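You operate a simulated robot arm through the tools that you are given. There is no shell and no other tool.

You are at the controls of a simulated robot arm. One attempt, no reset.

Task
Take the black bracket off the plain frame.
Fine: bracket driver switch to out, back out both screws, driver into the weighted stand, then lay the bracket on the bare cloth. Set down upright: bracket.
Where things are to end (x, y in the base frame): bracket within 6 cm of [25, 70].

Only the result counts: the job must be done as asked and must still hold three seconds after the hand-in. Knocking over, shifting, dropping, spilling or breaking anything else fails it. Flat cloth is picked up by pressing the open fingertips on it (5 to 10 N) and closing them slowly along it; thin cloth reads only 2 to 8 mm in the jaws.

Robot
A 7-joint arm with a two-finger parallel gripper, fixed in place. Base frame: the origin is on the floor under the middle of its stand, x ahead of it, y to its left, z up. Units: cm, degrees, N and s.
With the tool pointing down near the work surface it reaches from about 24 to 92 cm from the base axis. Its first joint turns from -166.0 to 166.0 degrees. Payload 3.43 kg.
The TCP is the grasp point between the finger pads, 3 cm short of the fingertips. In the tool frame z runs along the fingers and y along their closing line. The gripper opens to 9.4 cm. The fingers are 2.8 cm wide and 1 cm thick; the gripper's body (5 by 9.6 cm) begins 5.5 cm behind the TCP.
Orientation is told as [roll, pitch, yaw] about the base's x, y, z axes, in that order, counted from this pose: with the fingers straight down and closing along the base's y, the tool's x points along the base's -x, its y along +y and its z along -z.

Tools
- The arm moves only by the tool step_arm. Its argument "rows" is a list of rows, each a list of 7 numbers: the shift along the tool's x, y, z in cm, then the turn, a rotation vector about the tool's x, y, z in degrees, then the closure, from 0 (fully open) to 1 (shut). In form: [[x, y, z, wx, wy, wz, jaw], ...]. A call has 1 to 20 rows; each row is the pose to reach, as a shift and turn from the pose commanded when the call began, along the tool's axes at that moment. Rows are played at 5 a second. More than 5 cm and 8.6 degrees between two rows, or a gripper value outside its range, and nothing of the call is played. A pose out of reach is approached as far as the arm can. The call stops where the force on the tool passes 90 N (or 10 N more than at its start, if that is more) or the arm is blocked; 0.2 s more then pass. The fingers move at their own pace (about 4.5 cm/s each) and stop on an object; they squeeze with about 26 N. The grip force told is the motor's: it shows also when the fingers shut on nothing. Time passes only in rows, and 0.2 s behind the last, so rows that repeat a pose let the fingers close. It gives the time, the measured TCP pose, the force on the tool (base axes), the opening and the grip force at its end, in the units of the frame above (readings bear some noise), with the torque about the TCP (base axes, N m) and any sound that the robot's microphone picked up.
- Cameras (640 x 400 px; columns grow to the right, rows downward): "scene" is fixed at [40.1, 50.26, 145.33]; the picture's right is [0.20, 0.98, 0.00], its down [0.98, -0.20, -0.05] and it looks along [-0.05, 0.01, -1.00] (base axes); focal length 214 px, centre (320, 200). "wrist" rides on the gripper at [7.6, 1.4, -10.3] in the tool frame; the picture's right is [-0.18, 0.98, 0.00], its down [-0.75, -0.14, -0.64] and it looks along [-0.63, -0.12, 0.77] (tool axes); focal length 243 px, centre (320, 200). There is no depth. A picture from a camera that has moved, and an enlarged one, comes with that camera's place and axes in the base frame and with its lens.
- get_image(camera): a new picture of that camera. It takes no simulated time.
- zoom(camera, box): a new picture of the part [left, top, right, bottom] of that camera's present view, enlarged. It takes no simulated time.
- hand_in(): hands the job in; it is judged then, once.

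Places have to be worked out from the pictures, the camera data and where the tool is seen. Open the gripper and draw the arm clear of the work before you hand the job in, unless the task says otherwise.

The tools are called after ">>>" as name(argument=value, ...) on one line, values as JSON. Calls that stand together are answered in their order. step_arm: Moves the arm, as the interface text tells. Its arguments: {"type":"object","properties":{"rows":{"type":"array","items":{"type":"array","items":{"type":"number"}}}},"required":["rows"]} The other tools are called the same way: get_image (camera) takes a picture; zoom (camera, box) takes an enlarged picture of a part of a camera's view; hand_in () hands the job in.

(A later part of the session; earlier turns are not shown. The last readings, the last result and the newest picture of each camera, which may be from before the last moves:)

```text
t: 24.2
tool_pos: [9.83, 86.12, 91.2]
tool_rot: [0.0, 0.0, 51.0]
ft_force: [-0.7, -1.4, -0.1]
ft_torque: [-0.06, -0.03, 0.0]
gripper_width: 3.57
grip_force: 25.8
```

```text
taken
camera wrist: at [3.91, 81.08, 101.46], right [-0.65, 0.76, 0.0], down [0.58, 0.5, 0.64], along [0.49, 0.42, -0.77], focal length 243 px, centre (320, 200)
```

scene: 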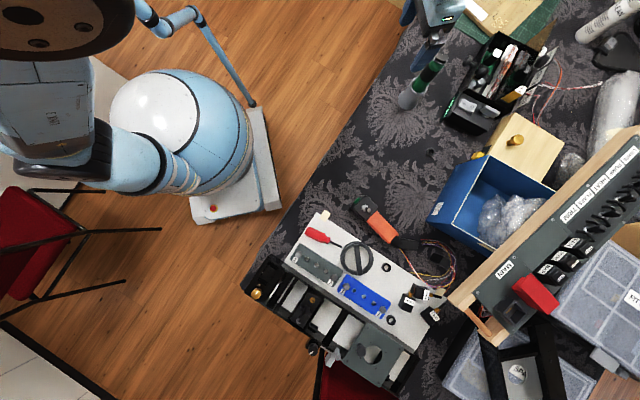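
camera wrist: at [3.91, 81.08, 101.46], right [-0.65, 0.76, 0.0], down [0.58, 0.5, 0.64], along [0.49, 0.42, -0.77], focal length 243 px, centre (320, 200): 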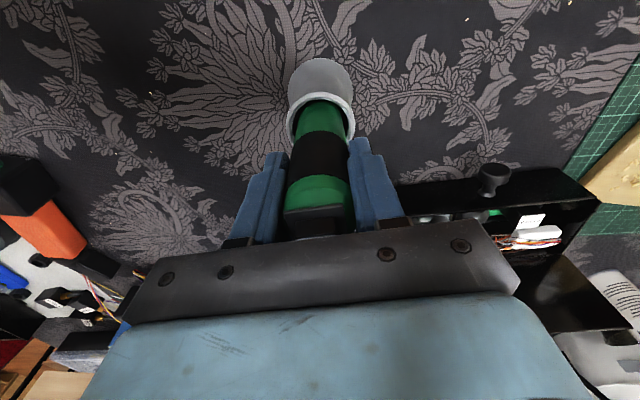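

Gripped at 3.57 cm. Lifting straight up.

>>> step_arm(rows=[[0, 0, -0.5, 0, 0, 0, 1], [0, 0, -1.5, 0, 0, 0, 1], [0, 0, -3, 0, 0, 0, 1], [0, 0, -5, 0, 0, 0, 1], [0, 0, -7, 0, 0, 0, 1], [0, 0, -9, 0, 0, 0, 1]])

>>> get_image(camera="wrist")

>>> zoom(camera="scene", box=[375, 15, 495, 115])

```text
t: 25.6
tool_pos: [9.95, 86.18, 100.12]
tool_rot: [0.0, 0.0, 51.1]
ft_force: [0.4, 0.0, -3.8]
ft_torque: [-0.06, 0.02, 0.0]
gripper_width: 3.57
grip_force: 25.3
```

```text
taken
camera wrist: at [3.89, 81.07, 110.46], right [-0.65, 0.76, 0.0], down [0.58, 0.5, 0.64], along [0.49, 0.42, -0.77], focal length 243 px, centre (320, 200)
```

wrist: 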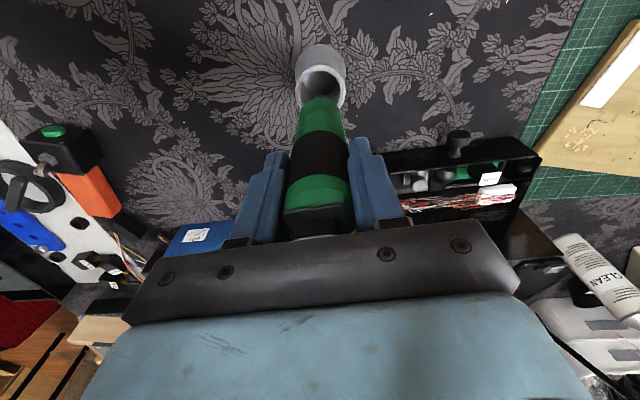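

```text
4.00 times, centred on (435, 65) of scene
camera zoom: at [40.1, 50.26, 145.33], right [0.2, 0.98, 0.0], down [0.98, -0.2, -0.05], along [-0.05, 0.01, -1.0], focal length 858 px, centre (-140, 740)
```

zoom: 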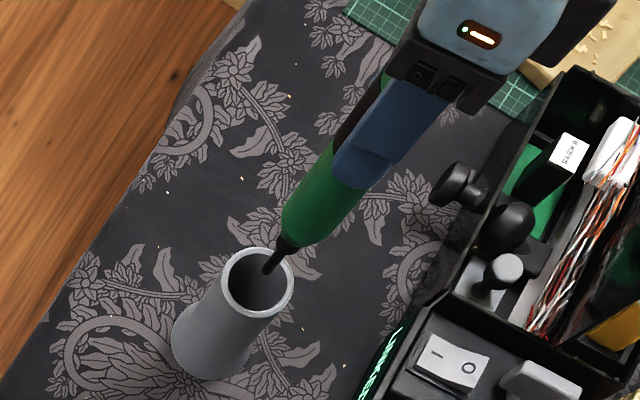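

The driver is coming out cleanly, weighs about 4 N and has a thin black bit. I'll lift more and measure its length.

>>> step_arm(rows=[[0, 0, -2, 0, 0, 0, 1], [0, 0, -4, 0, 0, 0, 1], [0, 0, -6, 0, 0, 0, 1], [0, 0, -8, 0, 0, 0, 1]])

>>> get_image(camera="wrist")

>>> zoom(camera="scene", box=[375, 15, 495, 115])

```text
t: 26.6
tool_pos: [9.74, 86.13, 108.14]
tool_rot: [0.0, 0.0, 51.0]
ft_force: [0.2, -0.3, -2.8]
ft_torque: [-0.02, 0.0, 0.0]
gripper_width: 3.55
grip_force: 25.7
```

```text
taken
camera wrist: at [3.92, 81.03, 118.45], right [-0.65, 0.76, 0.0], down [0.58, 0.5, 0.64], along [0.49, 0.42, -0.77], focal length 243 px, centre (320, 200)
```

wrist: 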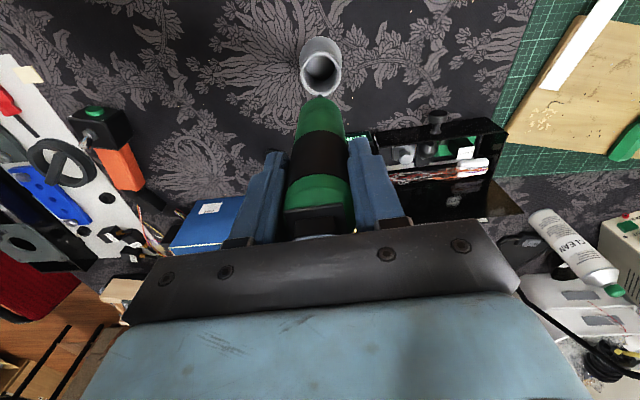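

```text
4.00 times, centred on (435, 65) of scene
camera zoom: at [40.1, 50.26, 145.33], right [0.2, 0.98, 0.0], down [0.98, -0.2, -0.05], along [-0.05, 0.01, -1.0], focal length 858 px, centre (-140, 740)
```

zoom: 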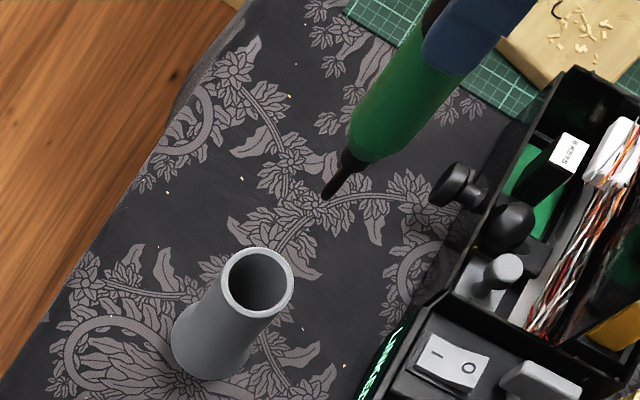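

The bit tip hangs about 15.1 cm below the TCP, at z≈93 now. Keeping that height, I'll carry the driver over toward the dark bracket.

>>> step_arm(rows=[[0.3, -2, 0, 0, 0, 0, 1], [0.8, -6, 0, 0, 0, 0, 1], [1.4, -10.3, 0, 0, 0, 0, 1], [2, -14.7, 0, 0, 0, 0, 1], [2.6, -19.1, 0, 0, 0, 0, 1], [3.2, -23.5, 0, 0, 0, 0, 1], [3.8, -27.9, 0, 0, 0, 0, 1], [4.4, -32.3, 0, 0, 0, 0, 1], [5, -36.7, 0, 0, 0, 0, 1], [5.6, -41.1, 0, 0, 0, 0, 1], [6.2, -45.5, 0, 0, 0, 0, 1], [6.8, -49.9, 0, 0, 0, 0, 1], [7.5, -54.3, 0, 0, 0, 0, 1], [8, -58, 0, 0, 0, 0, 1], [8.4, -61.2, 0, 0, 0, 0, 1]])

>>> get_image(camera="wrist")

>>> get_image(camera="scene")

```text
t: 29.8
tool_pos: [52.06, 41.06, 108.2]
tool_rot: [0.1, 0.0, 51.1]
ft_force: [0.2, -0.4, -2.3]
ft_torque: [-0.01, 0.01, -0.01]
gripper_width: 3.54
grip_force: 25.9
```

```text
taken
camera wrist: at [46.26, 36.04, 118.42], right [-0.65, 0.76, 0.0], down [0.58, 0.5, 0.64], along [0.49, 0.42, -0.77], focal length 243 px, centre (320, 200)
```

wrist: 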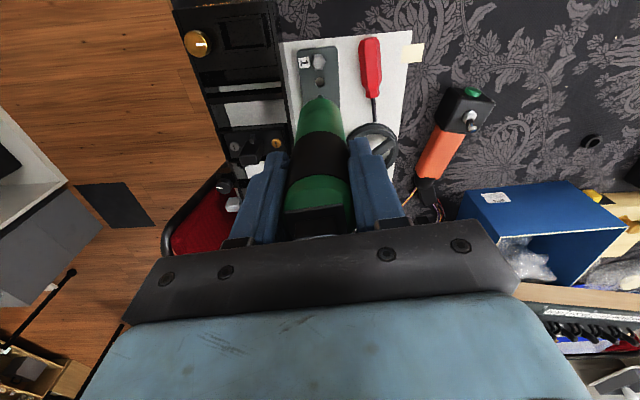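

```text
taken
```

scene: 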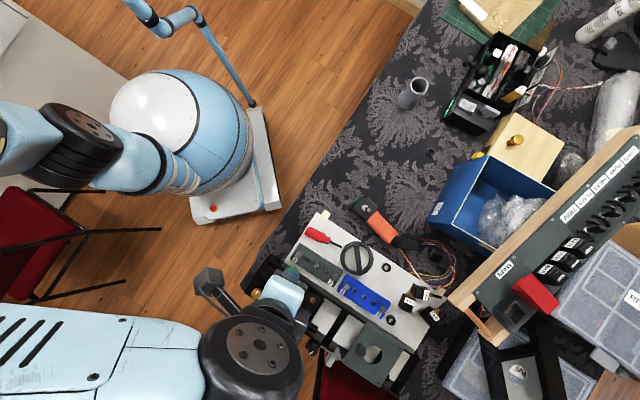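

Both cameras see the bracket. I'll zoom in to locate the screw heads.

>>> zoom(camera="wrist", box=[270, 30, 390, 110])

>>> zoom(camera="scene", box=[270, 240, 350, 300])

```text
5.00 times, centred on (330, 70) of wrist
camera zoom: at [46.26, 36.04, 118.42], right [-0.65, 0.76, 0.0], down [0.58, 0.5, 0.64], along [0.49, 0.42, -0.77], focal length 1213 px, centre (270, 850)
```

zoom: 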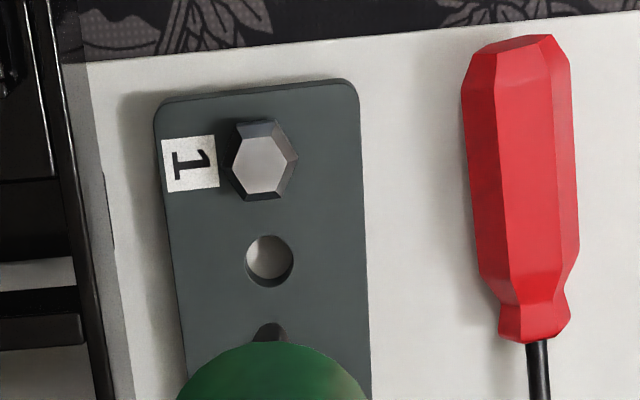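

```text
6.67 times, centred on (310, 270) of scene
camera zoom: at [40.1, 50.26, 145.33], right [0.2, 0.98, 0.0], down [0.98, -0.2, -0.05], along [-0.05, 0.01, -1.0], focal length 1430 px, centre (387, -267)
```

zoom: 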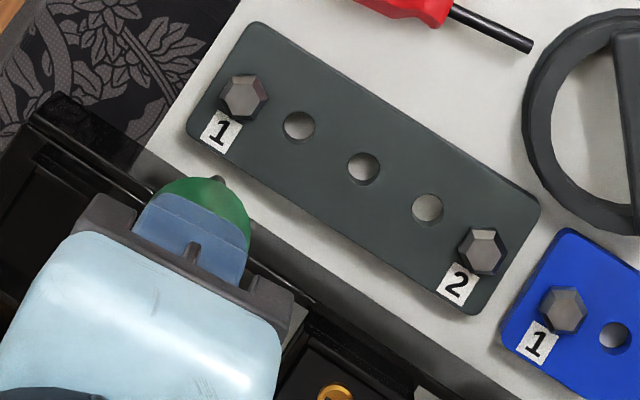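

Screw 1 triangulates to about (52.2, 40.9, 76.5) and screw 2 to (61.5, 50.6). The bit tip appears offset about +0.45 cm in y from the TCP. I'll descend to roughly 3 cm above screw 1 and compare in the scene view.

>>> step_arm(rows=[[0.1, -0.1, 2.5, 0, 0, 0, 1], [0.2, -0.2, 5, 0, 0, 0, 1], [0.3, -0.3, 7.5, 0, 0, 0, 1], [0.39, -0.45, 10, 0, 0, 0, 1], [0.39, -0.45, 12, 0, 0, 0, 1], [0.39, -0.45, 13, 0, 0, 0, 1]])

>>> zoom(camera="scene", box=[270, 240, 350, 300])

>>> get_image(camera="wrist")

```text
t: 31.2
tool_pos: [52.31, 40.37, 95.12]
tool_rot: [0.1, 0.0, 50.9]
ft_force: [-0.2, -0.1, -2.2]
ft_torque: [0.02, 0.02, 0.01]
gripper_width: 3.57
grip_force: 25.9
```

```text
6.67 times, centred on (310, 270) of scene
camera zoom: at [40.1, 50.26, 145.33], right [0.2, 0.98, 0.0], down [0.98, -0.2, -0.05], along [-0.05, 0.01, -1.0], focal length 1430 px, centre (387, -267)
```

zoom: 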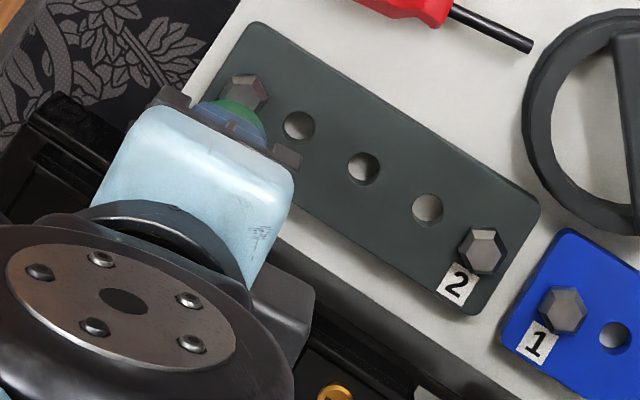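

```text
taken
camera wrist: at [46.36, 35.41, 105.35], right [-0.65, 0.76, 0.0], down [0.58, 0.5, 0.64], along [0.49, 0.42, -0.77], focal length 243 px, centre (320, 200)
```

wrist: 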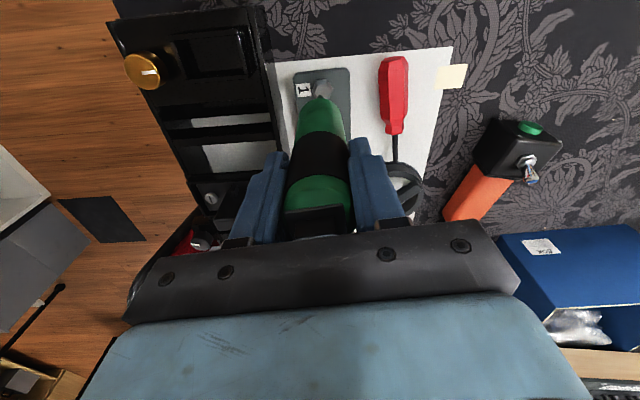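

>>> zoom(camera="wrist", box=[290, 65, 360, 115])

>>> zoom(camera="scene", box=[290, 245, 330, 275])

```text
8.00 times, centred on (325, 90) of wrist
camera zoom: at [46.36, 35.41, 105.35], right [-0.65, 0.76, 0.0], down [0.58, 0.5, 0.64], along [0.49, 0.42, -0.77], focal length 1941 px, centre (280, 1080)
```

zoom: 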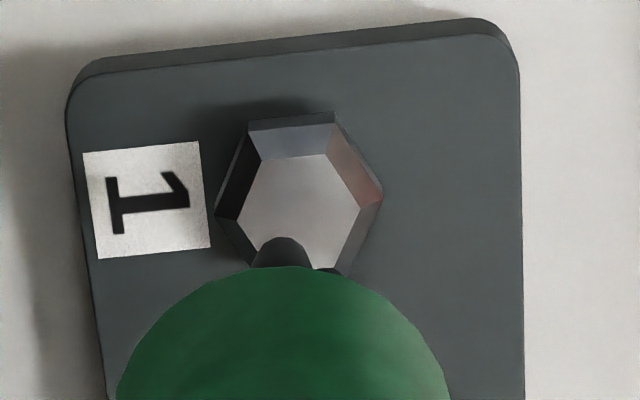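

```text
13.33 times, centred on (310, 260) of scene
camera zoom: at [40.1, 50.26, 145.33], right [0.2, 0.98, 0.0], down [0.98, -0.2, -0.05], along [-0.05, 0.01, -1.0], focal length 2860 px, centre (453, -600)
```

zoom: 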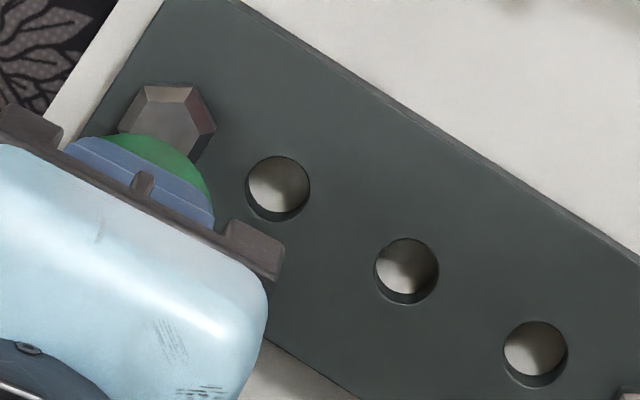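

The bit tip is just visible in the wrist zoom, near the edge of the screw head. I'll descend another 2 cm to reduce parallax and re-measure.

>>> step_arm(rows=[[-0.1, 0, 0.7, 0, 0, 0, 1], [-0.2, 0, 1.4, 0, 0, 0, 1], [-0.2, 0, 2, 0, 0, 0, 1]])

>>> zoom(camera="wrist", box=[290, 65, 360, 115])

>>> zoom(camera="scene", box=[290, 245, 330, 275])

```text
t: 32.0
tool_pos: [52.3, 40.72, 93.22]
tool_rot: [0.0, 0.0, 50.9]
ft_force: [-0.6, 1.0, -2.8]
ft_torque: [0.0, 0.0, -0.01]
gripper_width: 3.53
grip_force: 26.0
```

```text
8.00 times, centred on (325, 90) of wrist
camera zoom: at [46.51, 35.59, 103.41], right [-0.65, 0.76, 0.0], down [0.58, 0.5, 0.64], along [0.49, 0.42, -0.77], focal length 1941 px, centre (280, 1080)
```

zoom: 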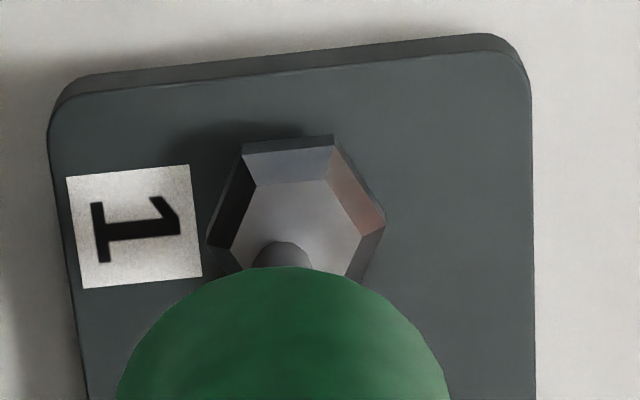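

```text
13.33 times, centred on (310, 260) of scene
camera zoom: at [40.1, 50.26, 145.33], right [0.2, 0.98, 0.0], down [0.98, -0.2, -0.05], along [-0.05, 0.01, -1.0], focal length 2860 px, centre (453, -600)
```

zoom: 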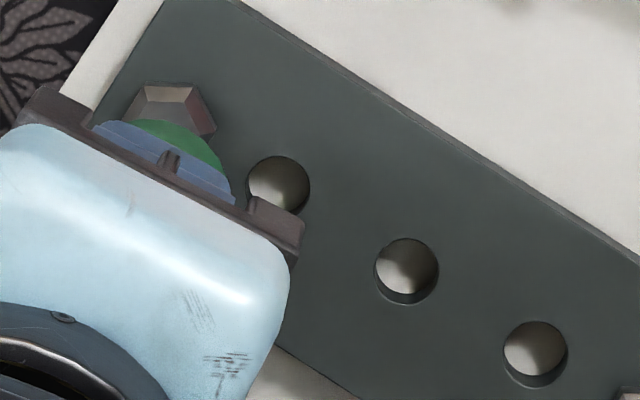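

The wrist view suggests the tip is aligned to within about 1–2 mm. I'll nudge 0.1 cm along tool y and descend 1 cm more, then check again.

>>> step_arm(rows=[[0, 0.1, 0.3, 0, 0, 0, 1], [0, 0.1, 0.6, 0, 0, 0, 1], [0, 0.1, 0.9, 0, 0, 0, 1]])

>>> zoom(camera="wrist", box=[290, 65, 360, 115])

```text
t: 32.8
tool_pos: [52.26, 40.75, 92.37]
tool_rot: [-0.1, -0.1, 50.9]
ft_force: [3.6, -2.3, 25.7]
ft_torque: [-0.21, -0.56, 0.03]
gripper_width: 3.56
grip_force: 25.8
```

```text
8.00 times, centred on (325, 90) of wrist
camera zoom: at [46.41, 35.63, 102.6], right [-0.65, 0.76, 0.0], down [0.58, 0.5, 0.64], along [0.49, 0.42, -0.77], focal length 1941 px, centre (280, 1080)
```

zoom: 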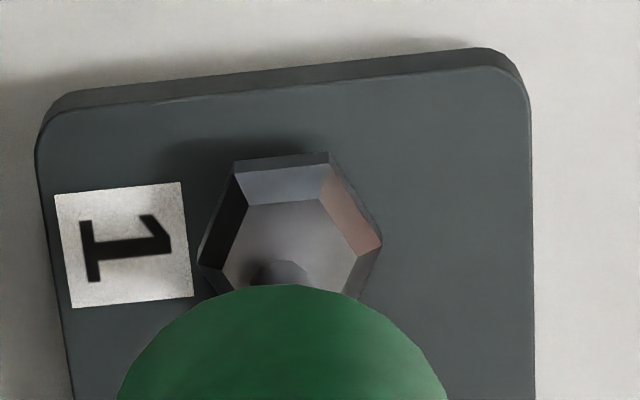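

Contact came at 28 N and the driver slid slightly in the grip. The head centre sits about 0.4 cm toward the base from the tip, so I'll lift, shift and re-approach gently.

>>> step_arm(rows=[[0, 0, -0.5, 0, 0, 0, 1], [0, 0, -1, 0, 0, 0, 1], [0.2, 0.05, -1, 0, 0, 0, 1], [0.4, 0.1, -1, 0, 0, 0, 1]])

>>> zoom(camera="wrist", box=[290, 65, 360, 115])

>>> zoom(camera="wrist", box=[240, 80, 420, 250])

```text
t: 33.8
tool_pos: [51.91, 40.43, 93.26]
tool_rot: [0.0, 0.0, 51.0]
ft_force: [-0.3, -1.0, -3.2]
ft_torque: [-0.02, 0.01, 0.01]
gripper_width: 3.55
grip_force: 26.5
```

```text
8.00 times, centred on (325, 90) of wrist
camera zoom: at [46.1, 35.41, 103.55], right [-0.65, 0.76, 0.0], down [0.58, 0.5, 0.64], along [0.49, 0.42, -0.77], focal length 1941 px, centre (280, 1080)
```

zoom: 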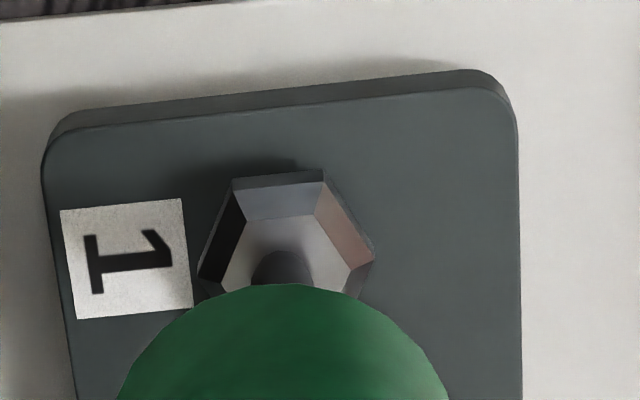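

```text
2.35 times, centred on (330, 165) of wrist
camera zoom: at [46.1, 35.41, 103.55], right [-0.65, 0.76, 0.0], down [0.58, 0.5, 0.64], along [0.49, 0.42, -0.77], focal length 571 px, centre (296, 282)
```

zoom: 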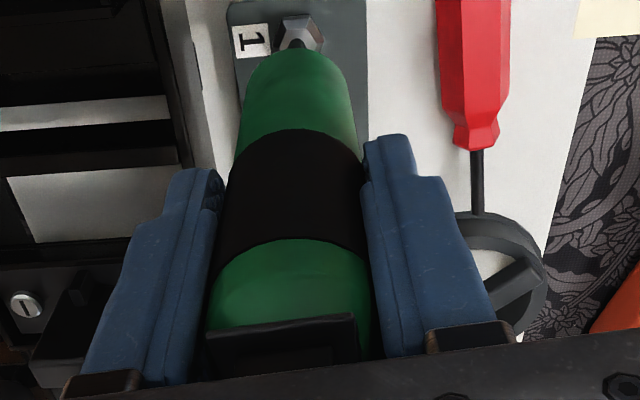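

Analysis shows the unloaded tip was nearly aligned before; part of that offset was bending under load. I'll move back 0.2 cm and make a gentle contact, watching force in small steps.

>>> step_arm(rows=[[-0.1, 0.02, 0.2, 0, 0, 0, 1], [-0.2, 0.05, 0.4, 0, 0, 0, 1], [-0.2, 0.05, 0.6, 0, 0, 0, 1]])

>>> zoom(camera="wrist", box=[290, 65, 360, 115])

```text
t: 34.6
tool_pos: [52.09, 40.69, 92.63]
tool_rot: [0.0, 0.1, 51.1]
ft_force: [-0.6, -0.2, -3.4]
ft_torque: [0.01, 0.01, 0.01]
gripper_width: 3.57
grip_force: 26.1
```

```text
8.00 times, centred on (325, 90) of wrist
camera zoom: at [46.19, 35.63, 102.92], right [-0.65, 0.76, 0.0], down [0.58, 0.5, 0.64], along [0.49, 0.42, -0.77], focal length 1941 px, centre (280, 1080)
```

zoom: 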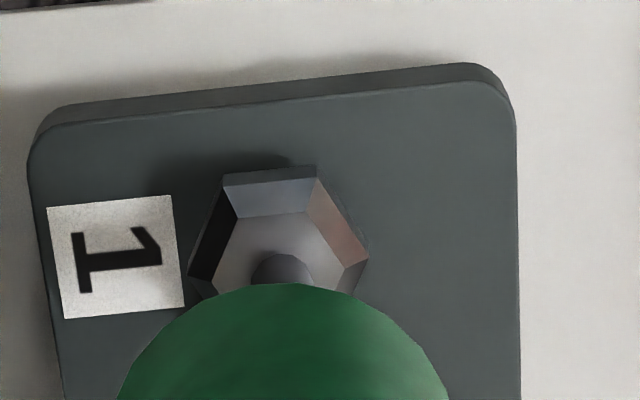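

Tip and head centre now line up within about 0.05 cm. Closing the last few millimetres in 0.1 cm steps.

>>> step_arm(rows=[[0, -0.04, 0.1, 0, 0, 0, 1], [0, -0.04, 0.2, 0, 0, 0, 1]])

>>> step_arm(rows=[[0, 0, 0.1, 0, 0, 0, 1], [0, 0, 0.1, 0, 0, 0, 1]])

```text
t: 35.2
tool_pos: [52.12, 40.6, 92.57]
tool_rot: [0.0, 0.0, 51.0]
ft_force: [-0.4, 0.2, -3.9]
ft_torque: [0.0, -0.01, 0.0]
gripper_width: 3.57
grip_force: 26.1
```

```text
t: 35.8
tool_pos: [52.01, 40.6, 92.53]
tool_rot: [0.1, 0.0, 51.0]
ft_force: [-0.5, 0.5, 3.4]
ft_torque: [-0.01, 0.11, 0.0]
gripper_width: 3.54
grip_force: 25.8
```

Contact at about 7 N. I'll press another 0.1 cm and hold for a second.

>>> step_arm(rows=[[0, 0, 0.08, 0, 0, 0, 1], [0, 0, 0.08, 0, 0, 0, 1], [0, 0, 0.08, 0, 0, 0, 1], [0, 0, 0.08, 0, 0, 0, 1], [0, 0, 0.08, 0, 0, 0, 1]])

>>> zoom(camera="wrist", box=[290, 65, 360, 115])

```text
t: 37.0
tool_pos: [52.05, 40.58, 92.45]
tool_rot: [0.1, -0.1, 50.9]
ft_force: [2.6, -0.1, 18.9]
ft_torque: [-0.04, -0.45, 0.06]
gripper_width: 3.55
grip_force: 26.6
```

```text
8.00 times, centred on (325, 90) of wrist
camera zoom: at [46.2, 35.58, 102.63], right [-0.65, 0.76, 0.0], down [0.58, 0.5, 0.64], along [0.49, 0.42, -0.77], focal length 1941 px, centre (280, 1080)
```

zoom: 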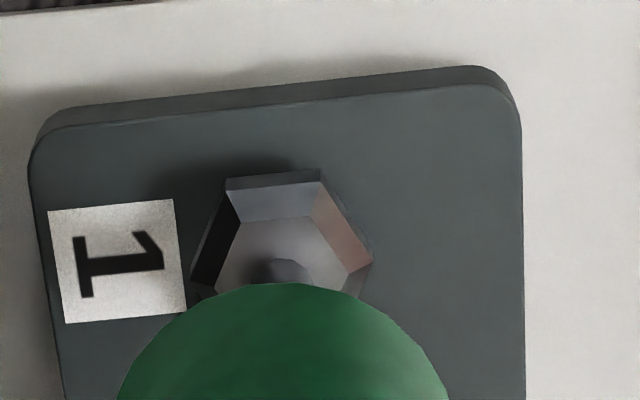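

22 N with no visible turning and no sound. I'll hold for two more seconds to see if anything progresses.

>>> step_arm(rows=[[0, 0, 0, 0, 0, 0, 1], [0, 0, 0, 0, 0, 0, 1], [0, 0, 0, 0, 0, 0, 1], [0, 0, 0, 0, 0, 0, 1], [0, 0, 0, 0, 0, 0, 1], [0, 0, 0, 0, 0, 0, 1], [0, 0, 0, 0, 0, 0, 1], [0, 0, 0, 0, 0, 0, 1], [0, 0, 0, 0, 0, 0, 1], [0, 0, 0, 0, 0, 0, 1]])

>>> zoom(camera="wrist", box=[290, 65, 360, 115])

>>> zoom(camera="scene", box=[270, 240, 350, 300])

```text
t: 39.2
tool_pos: [52.03, 40.7, 92.36]
tool_rot: [0.1, 0.1, 51.0]
ft_force: [-0.2, -0.3, 11.6]
ft_torque: [0.2, 0.11, 0.02]
gripper_width: 3.57
grip_force: 25.7
```

```text
8.00 times, centred on (325, 90) of wrist
camera zoom: at [46.18, 35.57, 102.59], right [-0.65, 0.76, 0.0], down [0.58, 0.5, 0.64], along [0.49, 0.42, -0.77], focal length 1941 px, centre (280, 1080)
```

zoom: 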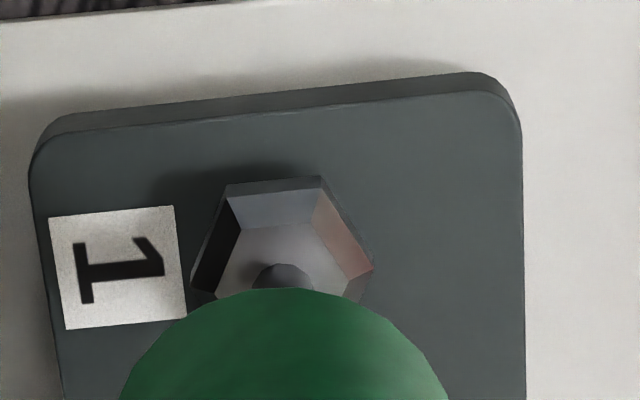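

```text
6.67 times, centred on (310, 270) of scene
camera zoom: at [40.1, 50.26, 145.33], right [0.2, 0.98, 0.0], down [0.98, -0.2, -0.05], along [-0.05, 0.01, -1.0], focal length 1430 px, centre (387, -267)
```

zoom: 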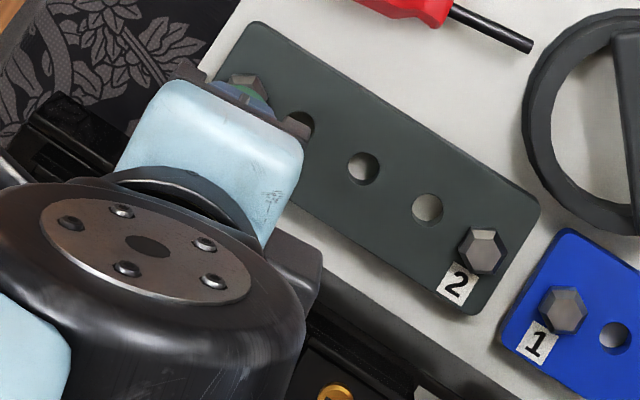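

No clear turning yet. I'll lift clear and inspect screw 1 for any change in height or rotation.

>>> step_arm(rows=[[0, 0, -1, 0, 0, 0, 1], [0, 0, -3, 0, 0, 0, 1], [0, 0, -5, 0, 0, 0, 1], [0, 0, -7, 0, 0, 0, 1]])

>>> zoom(camera="wrist", box=[280, 45, 360, 105])

>>> zoom(camera="scene", box=[280, 240, 330, 280])

>>> zoom(camera="wrist", box=[240, 80, 420, 250])

```text
t: 40.2
tool_pos: [52.28, 40.62, 99.27]
tool_rot: [0.0, 0.0, 51.1]
ft_force: [0.5, 0.4, -2.8]
ft_torque: [-0.04, 0.02, -0.06]
gripper_width: 3.58
grip_force: 26.2
```

```text
6.67 times, centred on (320, 75) of wrist
camera zoom: at [46.27, 35.6, 109.53], right [-0.65, 0.76, 0.0], down [0.58, 0.5, 0.64], along [0.49, 0.42, -0.77], focal length 1618 px, centre (320, 1033)
```

zoom: 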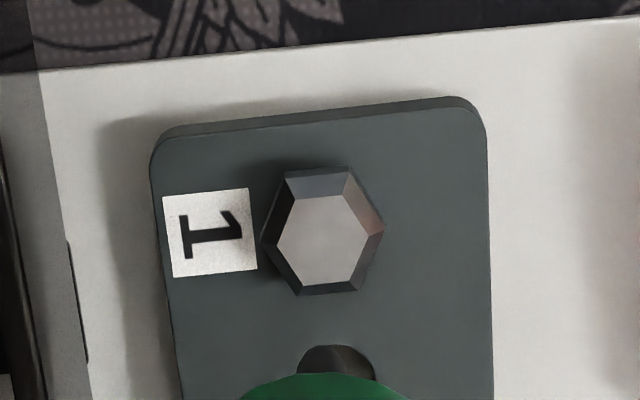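

```text
10.00 times, centred on (305, 260) of scene
camera zoom: at [40.1, 50.26, 145.33], right [0.2, 0.98, 0.0], down [0.98, -0.2, -0.05], along [-0.05, 0.01, -1.0], focal length 2145 px, centre (470, -400)
```

zoom: 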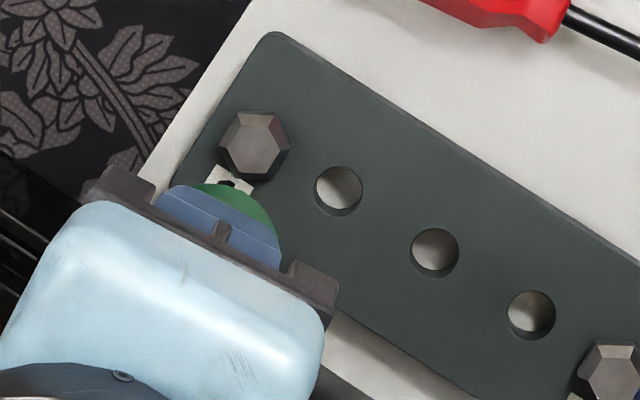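

```text
2.35 times, centred on (330, 165) of wrist
camera zoom: at [46.27, 35.6, 109.53], right [-0.65, 0.76, 0.0], down [0.58, 0.5, 0.64], along [0.49, 0.42, -0.77], focal length 571 px, centre (296, 282)
```

zoom: 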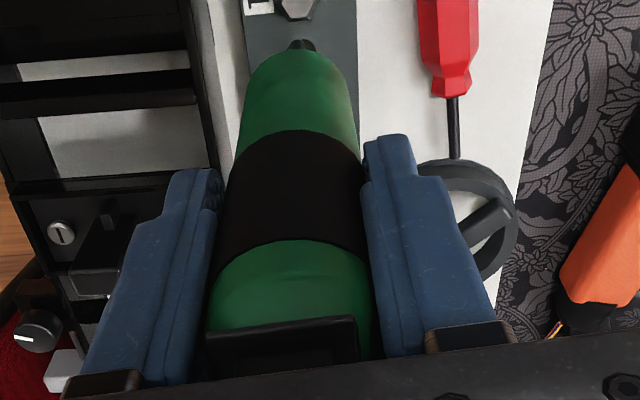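

Screw 1 is unchanged, and triangulates again to (52.23, 40.87, 77.3), so the tip was within about 1 mm. I'll check what state the rocker is in now.

>>> zoom(camera="wrist", box=[275, 190, 365, 245])

>>> zoom(camera="wrist", box=[285, 80, 355, 130])

```text
7.11 times, centred on (320, 218) of wrist
camera zoom: at [46.27, 35.6, 109.53], right [-0.65, 0.76, 0.0], down [0.58, 0.5, 0.64], along [0.49, 0.42, -0.77], focal length 1725 px, centre (320, 76)
```

zoom: 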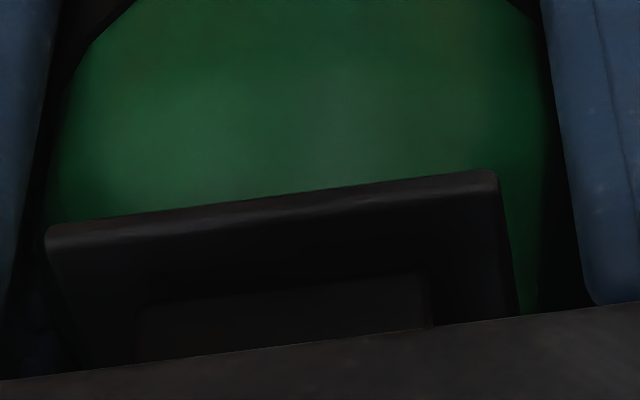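

```text
8.00 times, centred on (320, 105) of wrist
camera zoom: at [46.27, 35.6, 109.53], right [-0.65, 0.76, 0.0], down [0.58, 0.5, 0.64], along [0.49, 0.42, -0.77], focal length 1941 px, centre (320, 960)
```

zoom: 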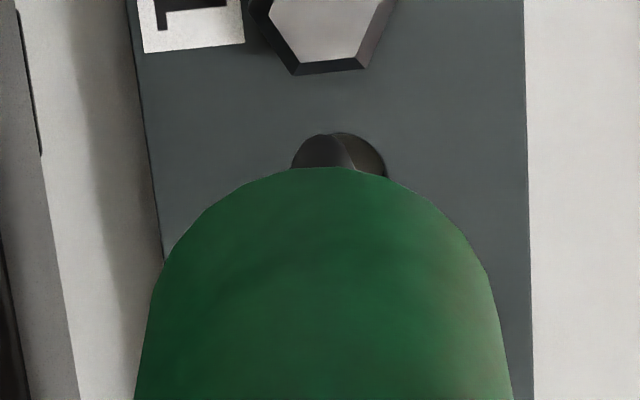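

The driver has slid up about 0.6 cm in the grip, so I must press only gently from here. I'll retry with the tip shifted 0.2 cm toward the base for better centring under load.

>>> step_arm(rows=[[0.1, -0.02, 2, 0, 0, 0, 1], [0.2, -0.02, 4, 0, 0, 0, 1], [0.2, -0.02, 6, 0, 0, 0, 1], [0.2, -0.02, 6.6, 0, 0, 0, 1], [0.2, -0.02, 6.8, 0, 0, 0, 1], [0.2, -0.02, 6.9, 0, 0, 0, 1]])

>>> zoom(camera="wrist", box=[290, 65, 360, 115])

```text
t: 41.6
tool_pos: [52.03, 40.45, 92.44]
tool_rot: [0.1, 0.0, 51.0]
ft_force: [-0.4, -0.4, -1.8]
ft_torque: [0.03, 0.07, -0.03]
gripper_width: 3.58
grip_force: 26.3
```

```text
8.00 times, centred on (325, 90) of wrist
camera zoom: at [46.12, 35.42, 102.64], right [-0.65, 0.76, 0.0], down [0.58, 0.5, 0.64], along [0.49, 0.42, -0.77], focal length 1941 px, centre (280, 1080)
```

zoom: 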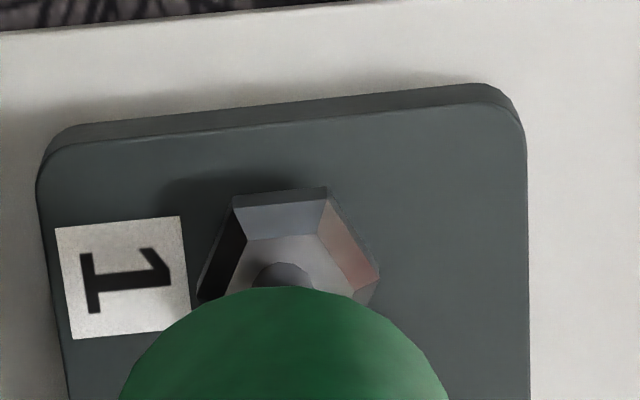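

Tip and head centre coincide now at light contact. I'll press slightly and hold.

>>> step_arm(rows=[[0, 0.02, 0.1, 0, 0, 0, 1], [0, 0.02, 0.1, 0, 0, 0, 1], [0, 0.02, 0.1, 0, 0, 0, 1], [0, 0.02, 0.1, 0, 0, 0, 1], [0, 0.02, 0.1, 0, 0, 0, 1], [0, 0.02, 0.1, 0, 0, 0, 1]])

>>> zoom(camera="wrist", box=[290, 65, 360, 115])

```text
t: 43.0
tool_pos: [52.09, 40.47, 92.39]
tool_rot: [0.0, -0.1, 50.9]
ft_force: [3.3, -2.5, 19.1]
ft_torque: [-0.35, -0.46, 0.02]
gripper_width: 3.54
grip_force: 25.6
```

```text
8.00 times, centred on (325, 90) of wrist
camera zoom: at [46.09, 35.43, 102.61], right [-0.65, 0.76, 0.0], down [0.58, 0.5, 0.64], along [0.49, 0.42, -0.77], focal length 1941 px, centre (280, 1080)
```

zoom: 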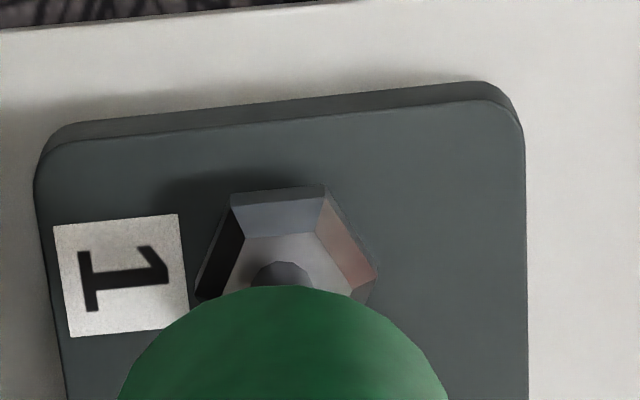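

>>> step_arm(rows=[[0, 0, 0, 0, 0, 0, 1], [0, 0, 0, 0, 0, 0, 1], [0, 0, 0, 0, 0, 0, 1], [0, 0, 0, 0, 0, 0, 1], [0, 0, 0, 0, 0, 0, 1]])

>>> step_arm(rows=[[0, 0, 0, 0, 0, 0, 1], [0, 0, 0, 0, 0, 0, 1], [0, 0, 0, 0, 0, 0, 1], [0, 0, 0, 0, 0, 0, 1], [0, 0, 0, 0, 0, 0, 1]])

>>> zoom(camera="wrist", box=[290, 65, 360, 115])

```text
t: 44.2
tool_pos: [52.01, 40.53, 92.41]
tool_rot: [0.0, 0.0, 50.9]
ft_force: [2.3, 1.2, 21.0]
ft_torque: [0.37, -0.19, 0.01]
gripper_width: 3.56
grip_force: 26.0
```

```text
t: 45.4
tool_pos: [51.92, 40.49, 92.31]
tool_rot: [0.0, 0.0, 51.1]
ft_force: [1.4, 1.7, 16.4]
ft_torque: [0.27, 0.04, 0.01]
gripper_width: 3.54
grip_force: 25.7
```

```text
8.00 times, centred on (325, 90) of wrist
camera zoom: at [46.05, 35.43, 102.57], right [-0.65, 0.76, 0.0], down [0.58, 0.5, 0.64], along [0.49, 0.42, -0.77], focal length 1941 px, centre (280, 1080)
```

zoom: 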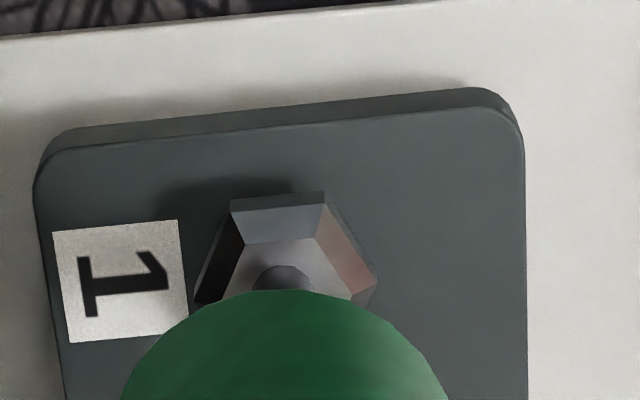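

Still no turning after several seconds of well-centred pressing, so this rocker position probably isn't "out" for this driver. I'll take it back to the stand, flip the rocker and try again.

>>> step_arm(rows=[[0, 0, -1, 0, 0, 0, 1], [0, 0, -4, 0, 0, 0, 1], [0, 0, -8, 0, 0, 0, 1], [0, 0, -12, 0, 0, 0, 1], [0, 0, -15.6, 0, 0, 0, 1]])

>>> step_arm(rows=[[-0.6, 4, 0, 0, 0, 0, 1], [-1.2, 8.2, 0, 0, 0, 0, 1], [-1.8, 12.5, 0, 0, 0, 0, 1], [-2.4, 16.8, 0, 0, 0, 0, 1], [-3, 21.2, 0, 0, 0, 0, 1], [-3.7, 25.6, 0, 0, 0, 0, 1], [-4.4, 30, 0, 0, 0, 0, 1], [-5, 34.4, 0, 0, 0, 0, 1], [-5.6, 38.8, 0, 0, 0, 0, 1], [-6.3, 43.2, 0, 0, 0, 0, 1], [-6.9, 47.6, 0, 0, 0, 0, 1], [-7.5, 52, 0, 0, 0, 0, 1], [-8.2, 56.4, 0, 0, 0, 0, 1], [-8.9, 60.4, 0, 0, 0, 0, 1], [-8.9, 61.4, 0, 0, 0, 0, 1]])

>>> zoom(camera="scene", box=[375, 15, 495, 115])

>>> get_image(camera="wrist")

```text
t: 46.6
tool_pos: [51.99, 40.67, 107.84]
tool_rot: [0.0, 0.0, 51.1]
ft_force: [-0.1, 0.0, -2.7]
ft_torque: [0.02, 0.06, 0.01]
gripper_width: 3.54
grip_force: 25.3
```

```text
t: 49.8
tool_pos: [9.8, 85.87, 108.02]
tool_rot: [0.0, 0.0, 51.0]
ft_force: [-0.1, 0.4, -2.5]
ft_torque: [0.02, 0.01, 0.03]
gripper_width: 3.57
grip_force: 25.9
```

```text
4.00 times, centred on (435, 65) of scene
camera zoom: at [40.1, 50.26, 145.33], right [0.2, 0.98, 0.0], down [0.98, -0.2, -0.05], along [-0.05, 0.01, -1.0], focal length 858 px, centre (-140, 740)
```

zoom: 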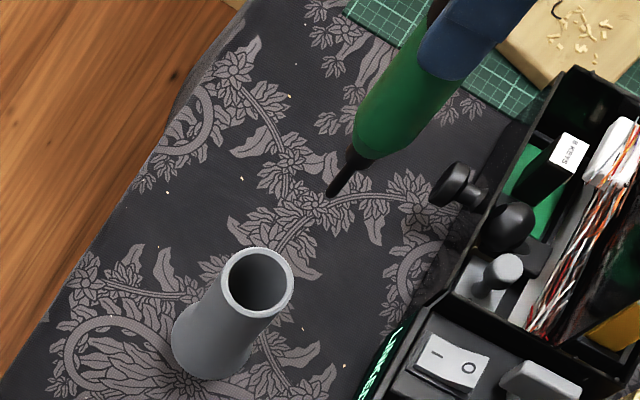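

```text
taken
camera wrist: at [3.94, 80.97, 118.19], right [-0.65, 0.76, 0.0], down [0.58, 0.5, 0.64], along [0.49, 0.42, -0.77], focal length 243 px, centre (320, 200)
```

wrist: 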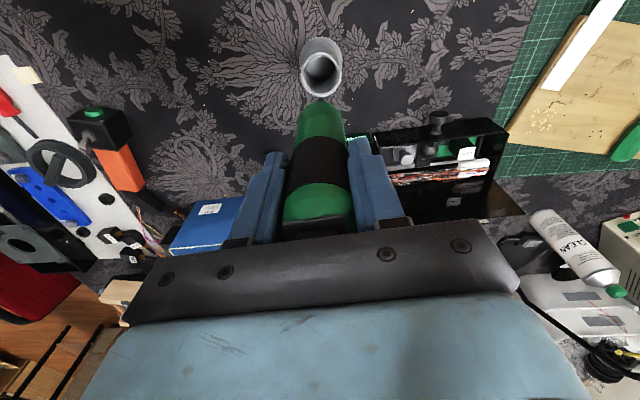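

Back above the stand in the same pose as when I lifted out. I'll lower partway and check that the bit enters the hole.

>>> step_arm(rows=[[-0.05, 0.04, 3, 0, 0, 0, 1], [-0.05, 0.04, 6, 0, 0, 0, 1], [-0.05, 0.04, 9, 0, 0, 0, 1], [-0.05, 0.04, 11, 0, 0, 0, 1], [-0.05, 0.04, 12.5, 0, 0, 0, 1]])

>>> zoom(camera="wrist", box=[260, 40, 380, 160])

>>> zoom(camera="scene", box=[375, 15, 495, 115])

```text
t: 51.0
tool_pos: [9.72, 86.06, 95.4]
tool_rot: [0.0, -0.1, 51.1]
ft_force: [0.3, -0.3, -2.0]
ft_torque: [0.03, -0.01, 0.01]
gripper_width: 3.57
grip_force: 26.3
```

```text
3.33 times, centred on (320, 100) of wrist
camera zoom: at [3.92, 81.03, 105.65], right [-0.65, 0.76, 0.0], down [0.58, 0.5, 0.64], along [0.49, 0.42, -0.77], focal length 809 px, centre (320, 533)
```

zoom: 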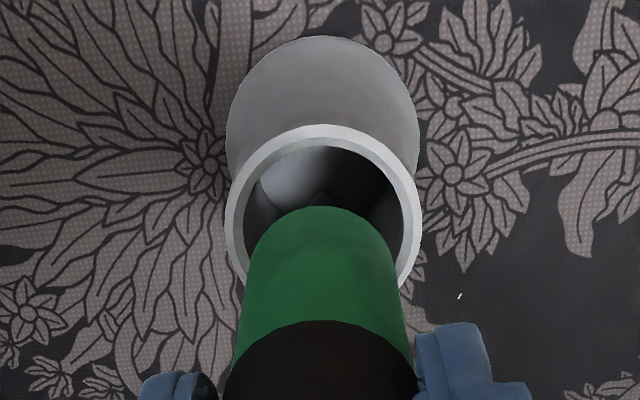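

```text
4.00 times, centred on (435, 65) of scene
camera zoom: at [40.1, 50.26, 145.33], right [0.2, 0.98, 0.0], down [0.98, -0.2, -0.05], along [-0.05, 0.01, -1.0], focal length 858 px, centre (-140, 740)
```

zoom: 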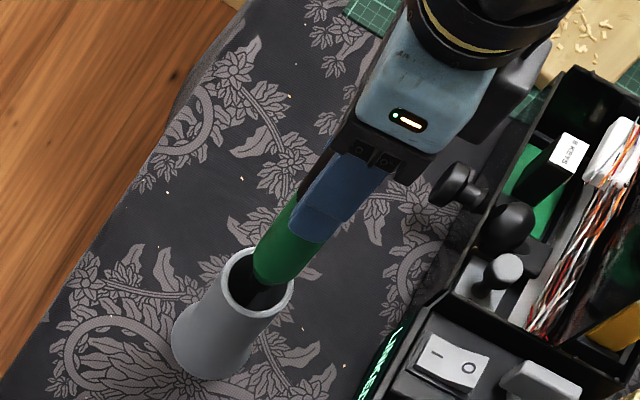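

The bit is inside and centred. Lowering the rest and releasing.

>>> step_arm(rows=[[0, 0, 1.5, 0, 0, 0, 1], [0, 0, 3, 0, 0, 0, 1], [0, 0, 4, 0, 0, 0, 1], [0, 0, 4.5, 0, 0, 0, 1]])

>>> step_arm(rows=[[0, 0, 0.1, 0, 0, 0, 1], [0, 0, 0.2, 0, 0, 0, 1]])

```text
t: 52.0
tool_pos: [9.86, 86.11, 91.02]
tool_rot: [0.0, 0.0, 51.2]
ft_force: [0.1, 0.0, -3.0]
ft_torque: [-0.04, 0.04, -0.03]
gripper_width: 3.58
grip_force: 26.2
```

```text
t: 52.6
tool_pos: [9.81, 86.05, 90.71]
tool_rot: [0.0, -0.1, 51.1]
ft_force: [0.1, -0.8, -3.1]
ft_torque: [0.02, 0.02, 0.03]
gripper_width: 3.56
grip_force: 26.4
```

>>> step_arm(rows=[[0, 0, 0.1, 0, 0, 0, 1], [0, 0, 0.2, 0, 0, 0, 1]])

```text
t: 53.2
tool_pos: [9.86, 86.16, 90.68]
tool_rot: [0.1, -0.1, 51.0]
ft_force: [-0.3, -4.9, 10.1]
ft_torque: [-0.6, -0.07, -0.04]
gripper_width: 3.6
grip_force: 26.3
```

It has bottomed out. Releasing, then rising above it.

>>> step_arm(rows=[[0, 0, -0.05, 0, 0, 0, 0.9], [0, 0, -0.05, 0, 0, 0, 0.55], [0, 0, -0.05, 0, 0, 0, 0.4], [0, 0, -0.05, 0, 0, 0, 0.2], [0, 0, -0.05, 0, 0, 0, 0], [0, 0, -0.05, 0, 0, 0, 0], [0, 0, -0.05, 0, 0, 0, 0]])

>>> step_arm(rows=[[0, 0, -2, 0, 0, 0, 0], [0, 0, -5, 0, 0, 0, 0], [0, 0, -9, 0, 0, 0, 0], [0, 0, -13, 0, 0, 0, 0], [0, 0, -15, 0, 0, 0, 0]])

>>> zoom(camera="wrist", box=[260, 40, 380, 160])

>>> zoom(camera="scene", box=[405, 35, 465, 85])

```text
t: 54.8
tool_pos: [9.86, 86.06, 90.64]
tool_rot: [0.0, 0.1, 50.9]
ft_force: [0.0, 0.0, -0.1]
ft_torque: [-0.01, 0.02, -0.01]
gripper_width: 9.38
grip_force: 0.1
```

```text
t: 56.0
tool_pos: [9.76, 86.09, 105.63]
tool_rot: [0.0, 0.1, 51.1]
ft_force: [-0.1, 0.1, -0.1]
ft_torque: [-0.03, -0.03, 0.01]
gripper_width: 9.41
grip_force: 0.1
```

```text
3.33 times, centred on (320, 100) of wrist
camera zoom: at [3.9, 81.02, 115.85], right [-0.65, 0.76, 0.0], down [0.58, 0.5, 0.64], along [0.49, 0.42, -0.77], focal length 809 px, centre (320, 533)
```

zoom: 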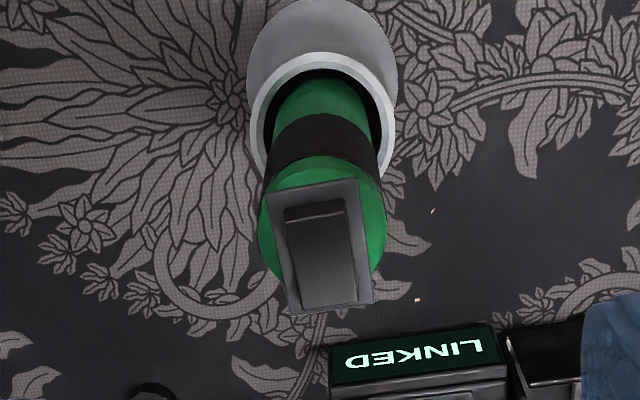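

```text
8.00 times, centred on (435, 60) of scene
camera zoom: at [40.1, 50.26, 145.33], right [0.2, 0.98, 0.0], down [0.98, -0.2, -0.05], along [-0.05, 0.01, -1.0], focal length 1716 px, centre (-600, 1320)
```

zoom: 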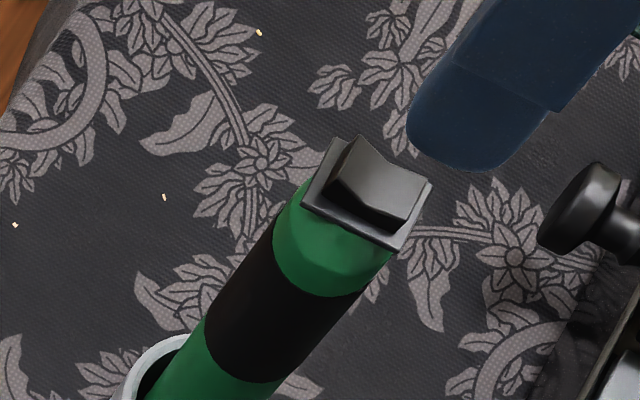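

The rocker is still in the flipped state, near end up. I'll press the near end to put it back to the other position.

>>> step_arm(rows=[[0.5, 0, 0, 0, 0, 0, 1], [1, 0, 0, 0, 0, 0, 1], [1.6, 0.03, 0, 0, 0, 0, 1], [1.6, 0.03, 0, 0, 0, 0, 1], [1.6, 0.03, 0, 0, 0, 0, 1], [1.6, 0.03, 0, 0, 0, 0, 1], [1.6, 0.03, 2, 0, 0, 0, 1], [1.6, 0.03, 4, 0, 0, 0, 1], [1.6, 0.03, 6, 0, 0, 0, 1]])

>>> zoom(camera="wrist", box=[260, 80, 380, 200])

>>> zoom(camera="scene", box=[405, 35, 465, 85])

```text
t: 58.0
tool_pos: [8.88, 84.8, 99.63]
tool_rot: [0.1, -0.1, 50.9]
ft_force: [0.4, -0.2, 0.5]
ft_torque: [0.01, -0.01, -0.02]
gripper_width: 0.01
grip_force: 25.7
```

```text
3.33 times, centred on (320, 140) of wrist
camera zoom: at [2.88, 79.77, 109.88], right [-0.65, 0.76, 0.0], down [0.58, 0.5, 0.64], along [0.49, 0.42, -0.77], focal length 809 px, centre (320, 400)
```

zoom: 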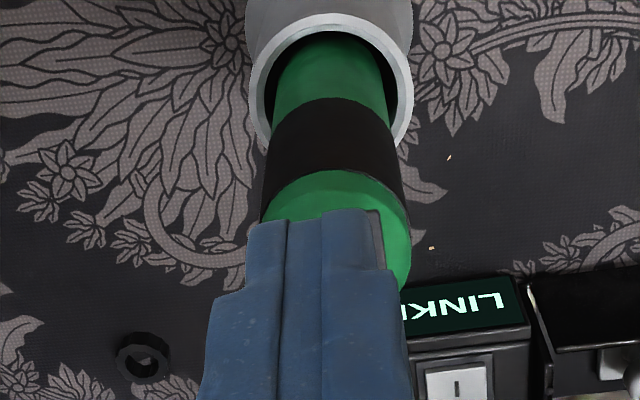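

```text
8.00 times, centred on (435, 60) of scene
camera zoom: at [40.1, 50.26, 145.33], right [0.2, 0.98, 0.0], down [0.98, -0.2, -0.05], along [-0.05, 0.01, -1.0], focal length 1716 px, centre (-600, 1320)
```

zoom: 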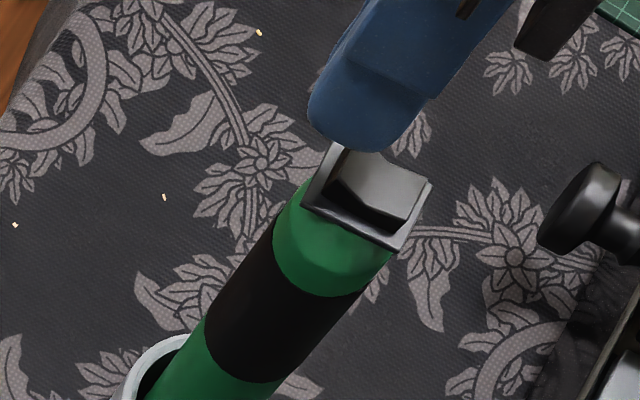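

>>> step_arm(rows=[[0, 0.25, 0.4, 0, 0, 0, 1], [0, 0.25, 0.8, 0, 0, 0, 1], [0, 0.25, 1.1, 0, 0, 0, 1]])

>>> step_arm(rows=[[0, 0, 0.2, 0, 0, 0, 1], [0, 0, 0.4, 0, 0, 0, 1]])

>>> zoom(camera="scene", box=[405, 35, 465, 85])

```text
t: 58.8
tool_pos: [8.43, 85.0, 98.58]
tool_rot: [-0.1, 0.0, 50.9]
ft_force: [-0.3, -0.5, 2.3]
ft_torque: [-0.03, -0.01, 0.0]
gripper_width: 0.0
grip_force: 25.9
```

```text
t: 59.4
tool_pos: [8.56, 85.03, 98.24]
tool_rot: [0.2, -0.2, 51.1]
ft_force: [-0.2, -0.3, 14.5]
ft_torque: [0.12, -0.15, -0.01]
gripper_width: 0.02
grip_force: 25.9
```

```text
8.00 times, centred on (435, 60) of scene
camera zoom: at [40.1, 50.26, 145.33], right [0.2, 0.98, 0.0], down [0.98, -0.2, -0.05], along [-0.05, 0.01, -1.0], focal length 1716 px, centre (-600, 1320)
```

zoom: 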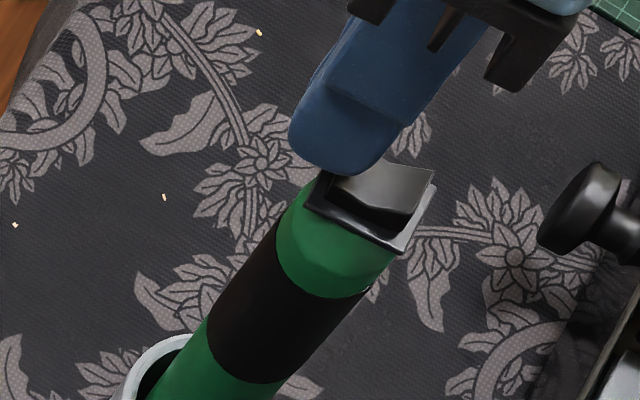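

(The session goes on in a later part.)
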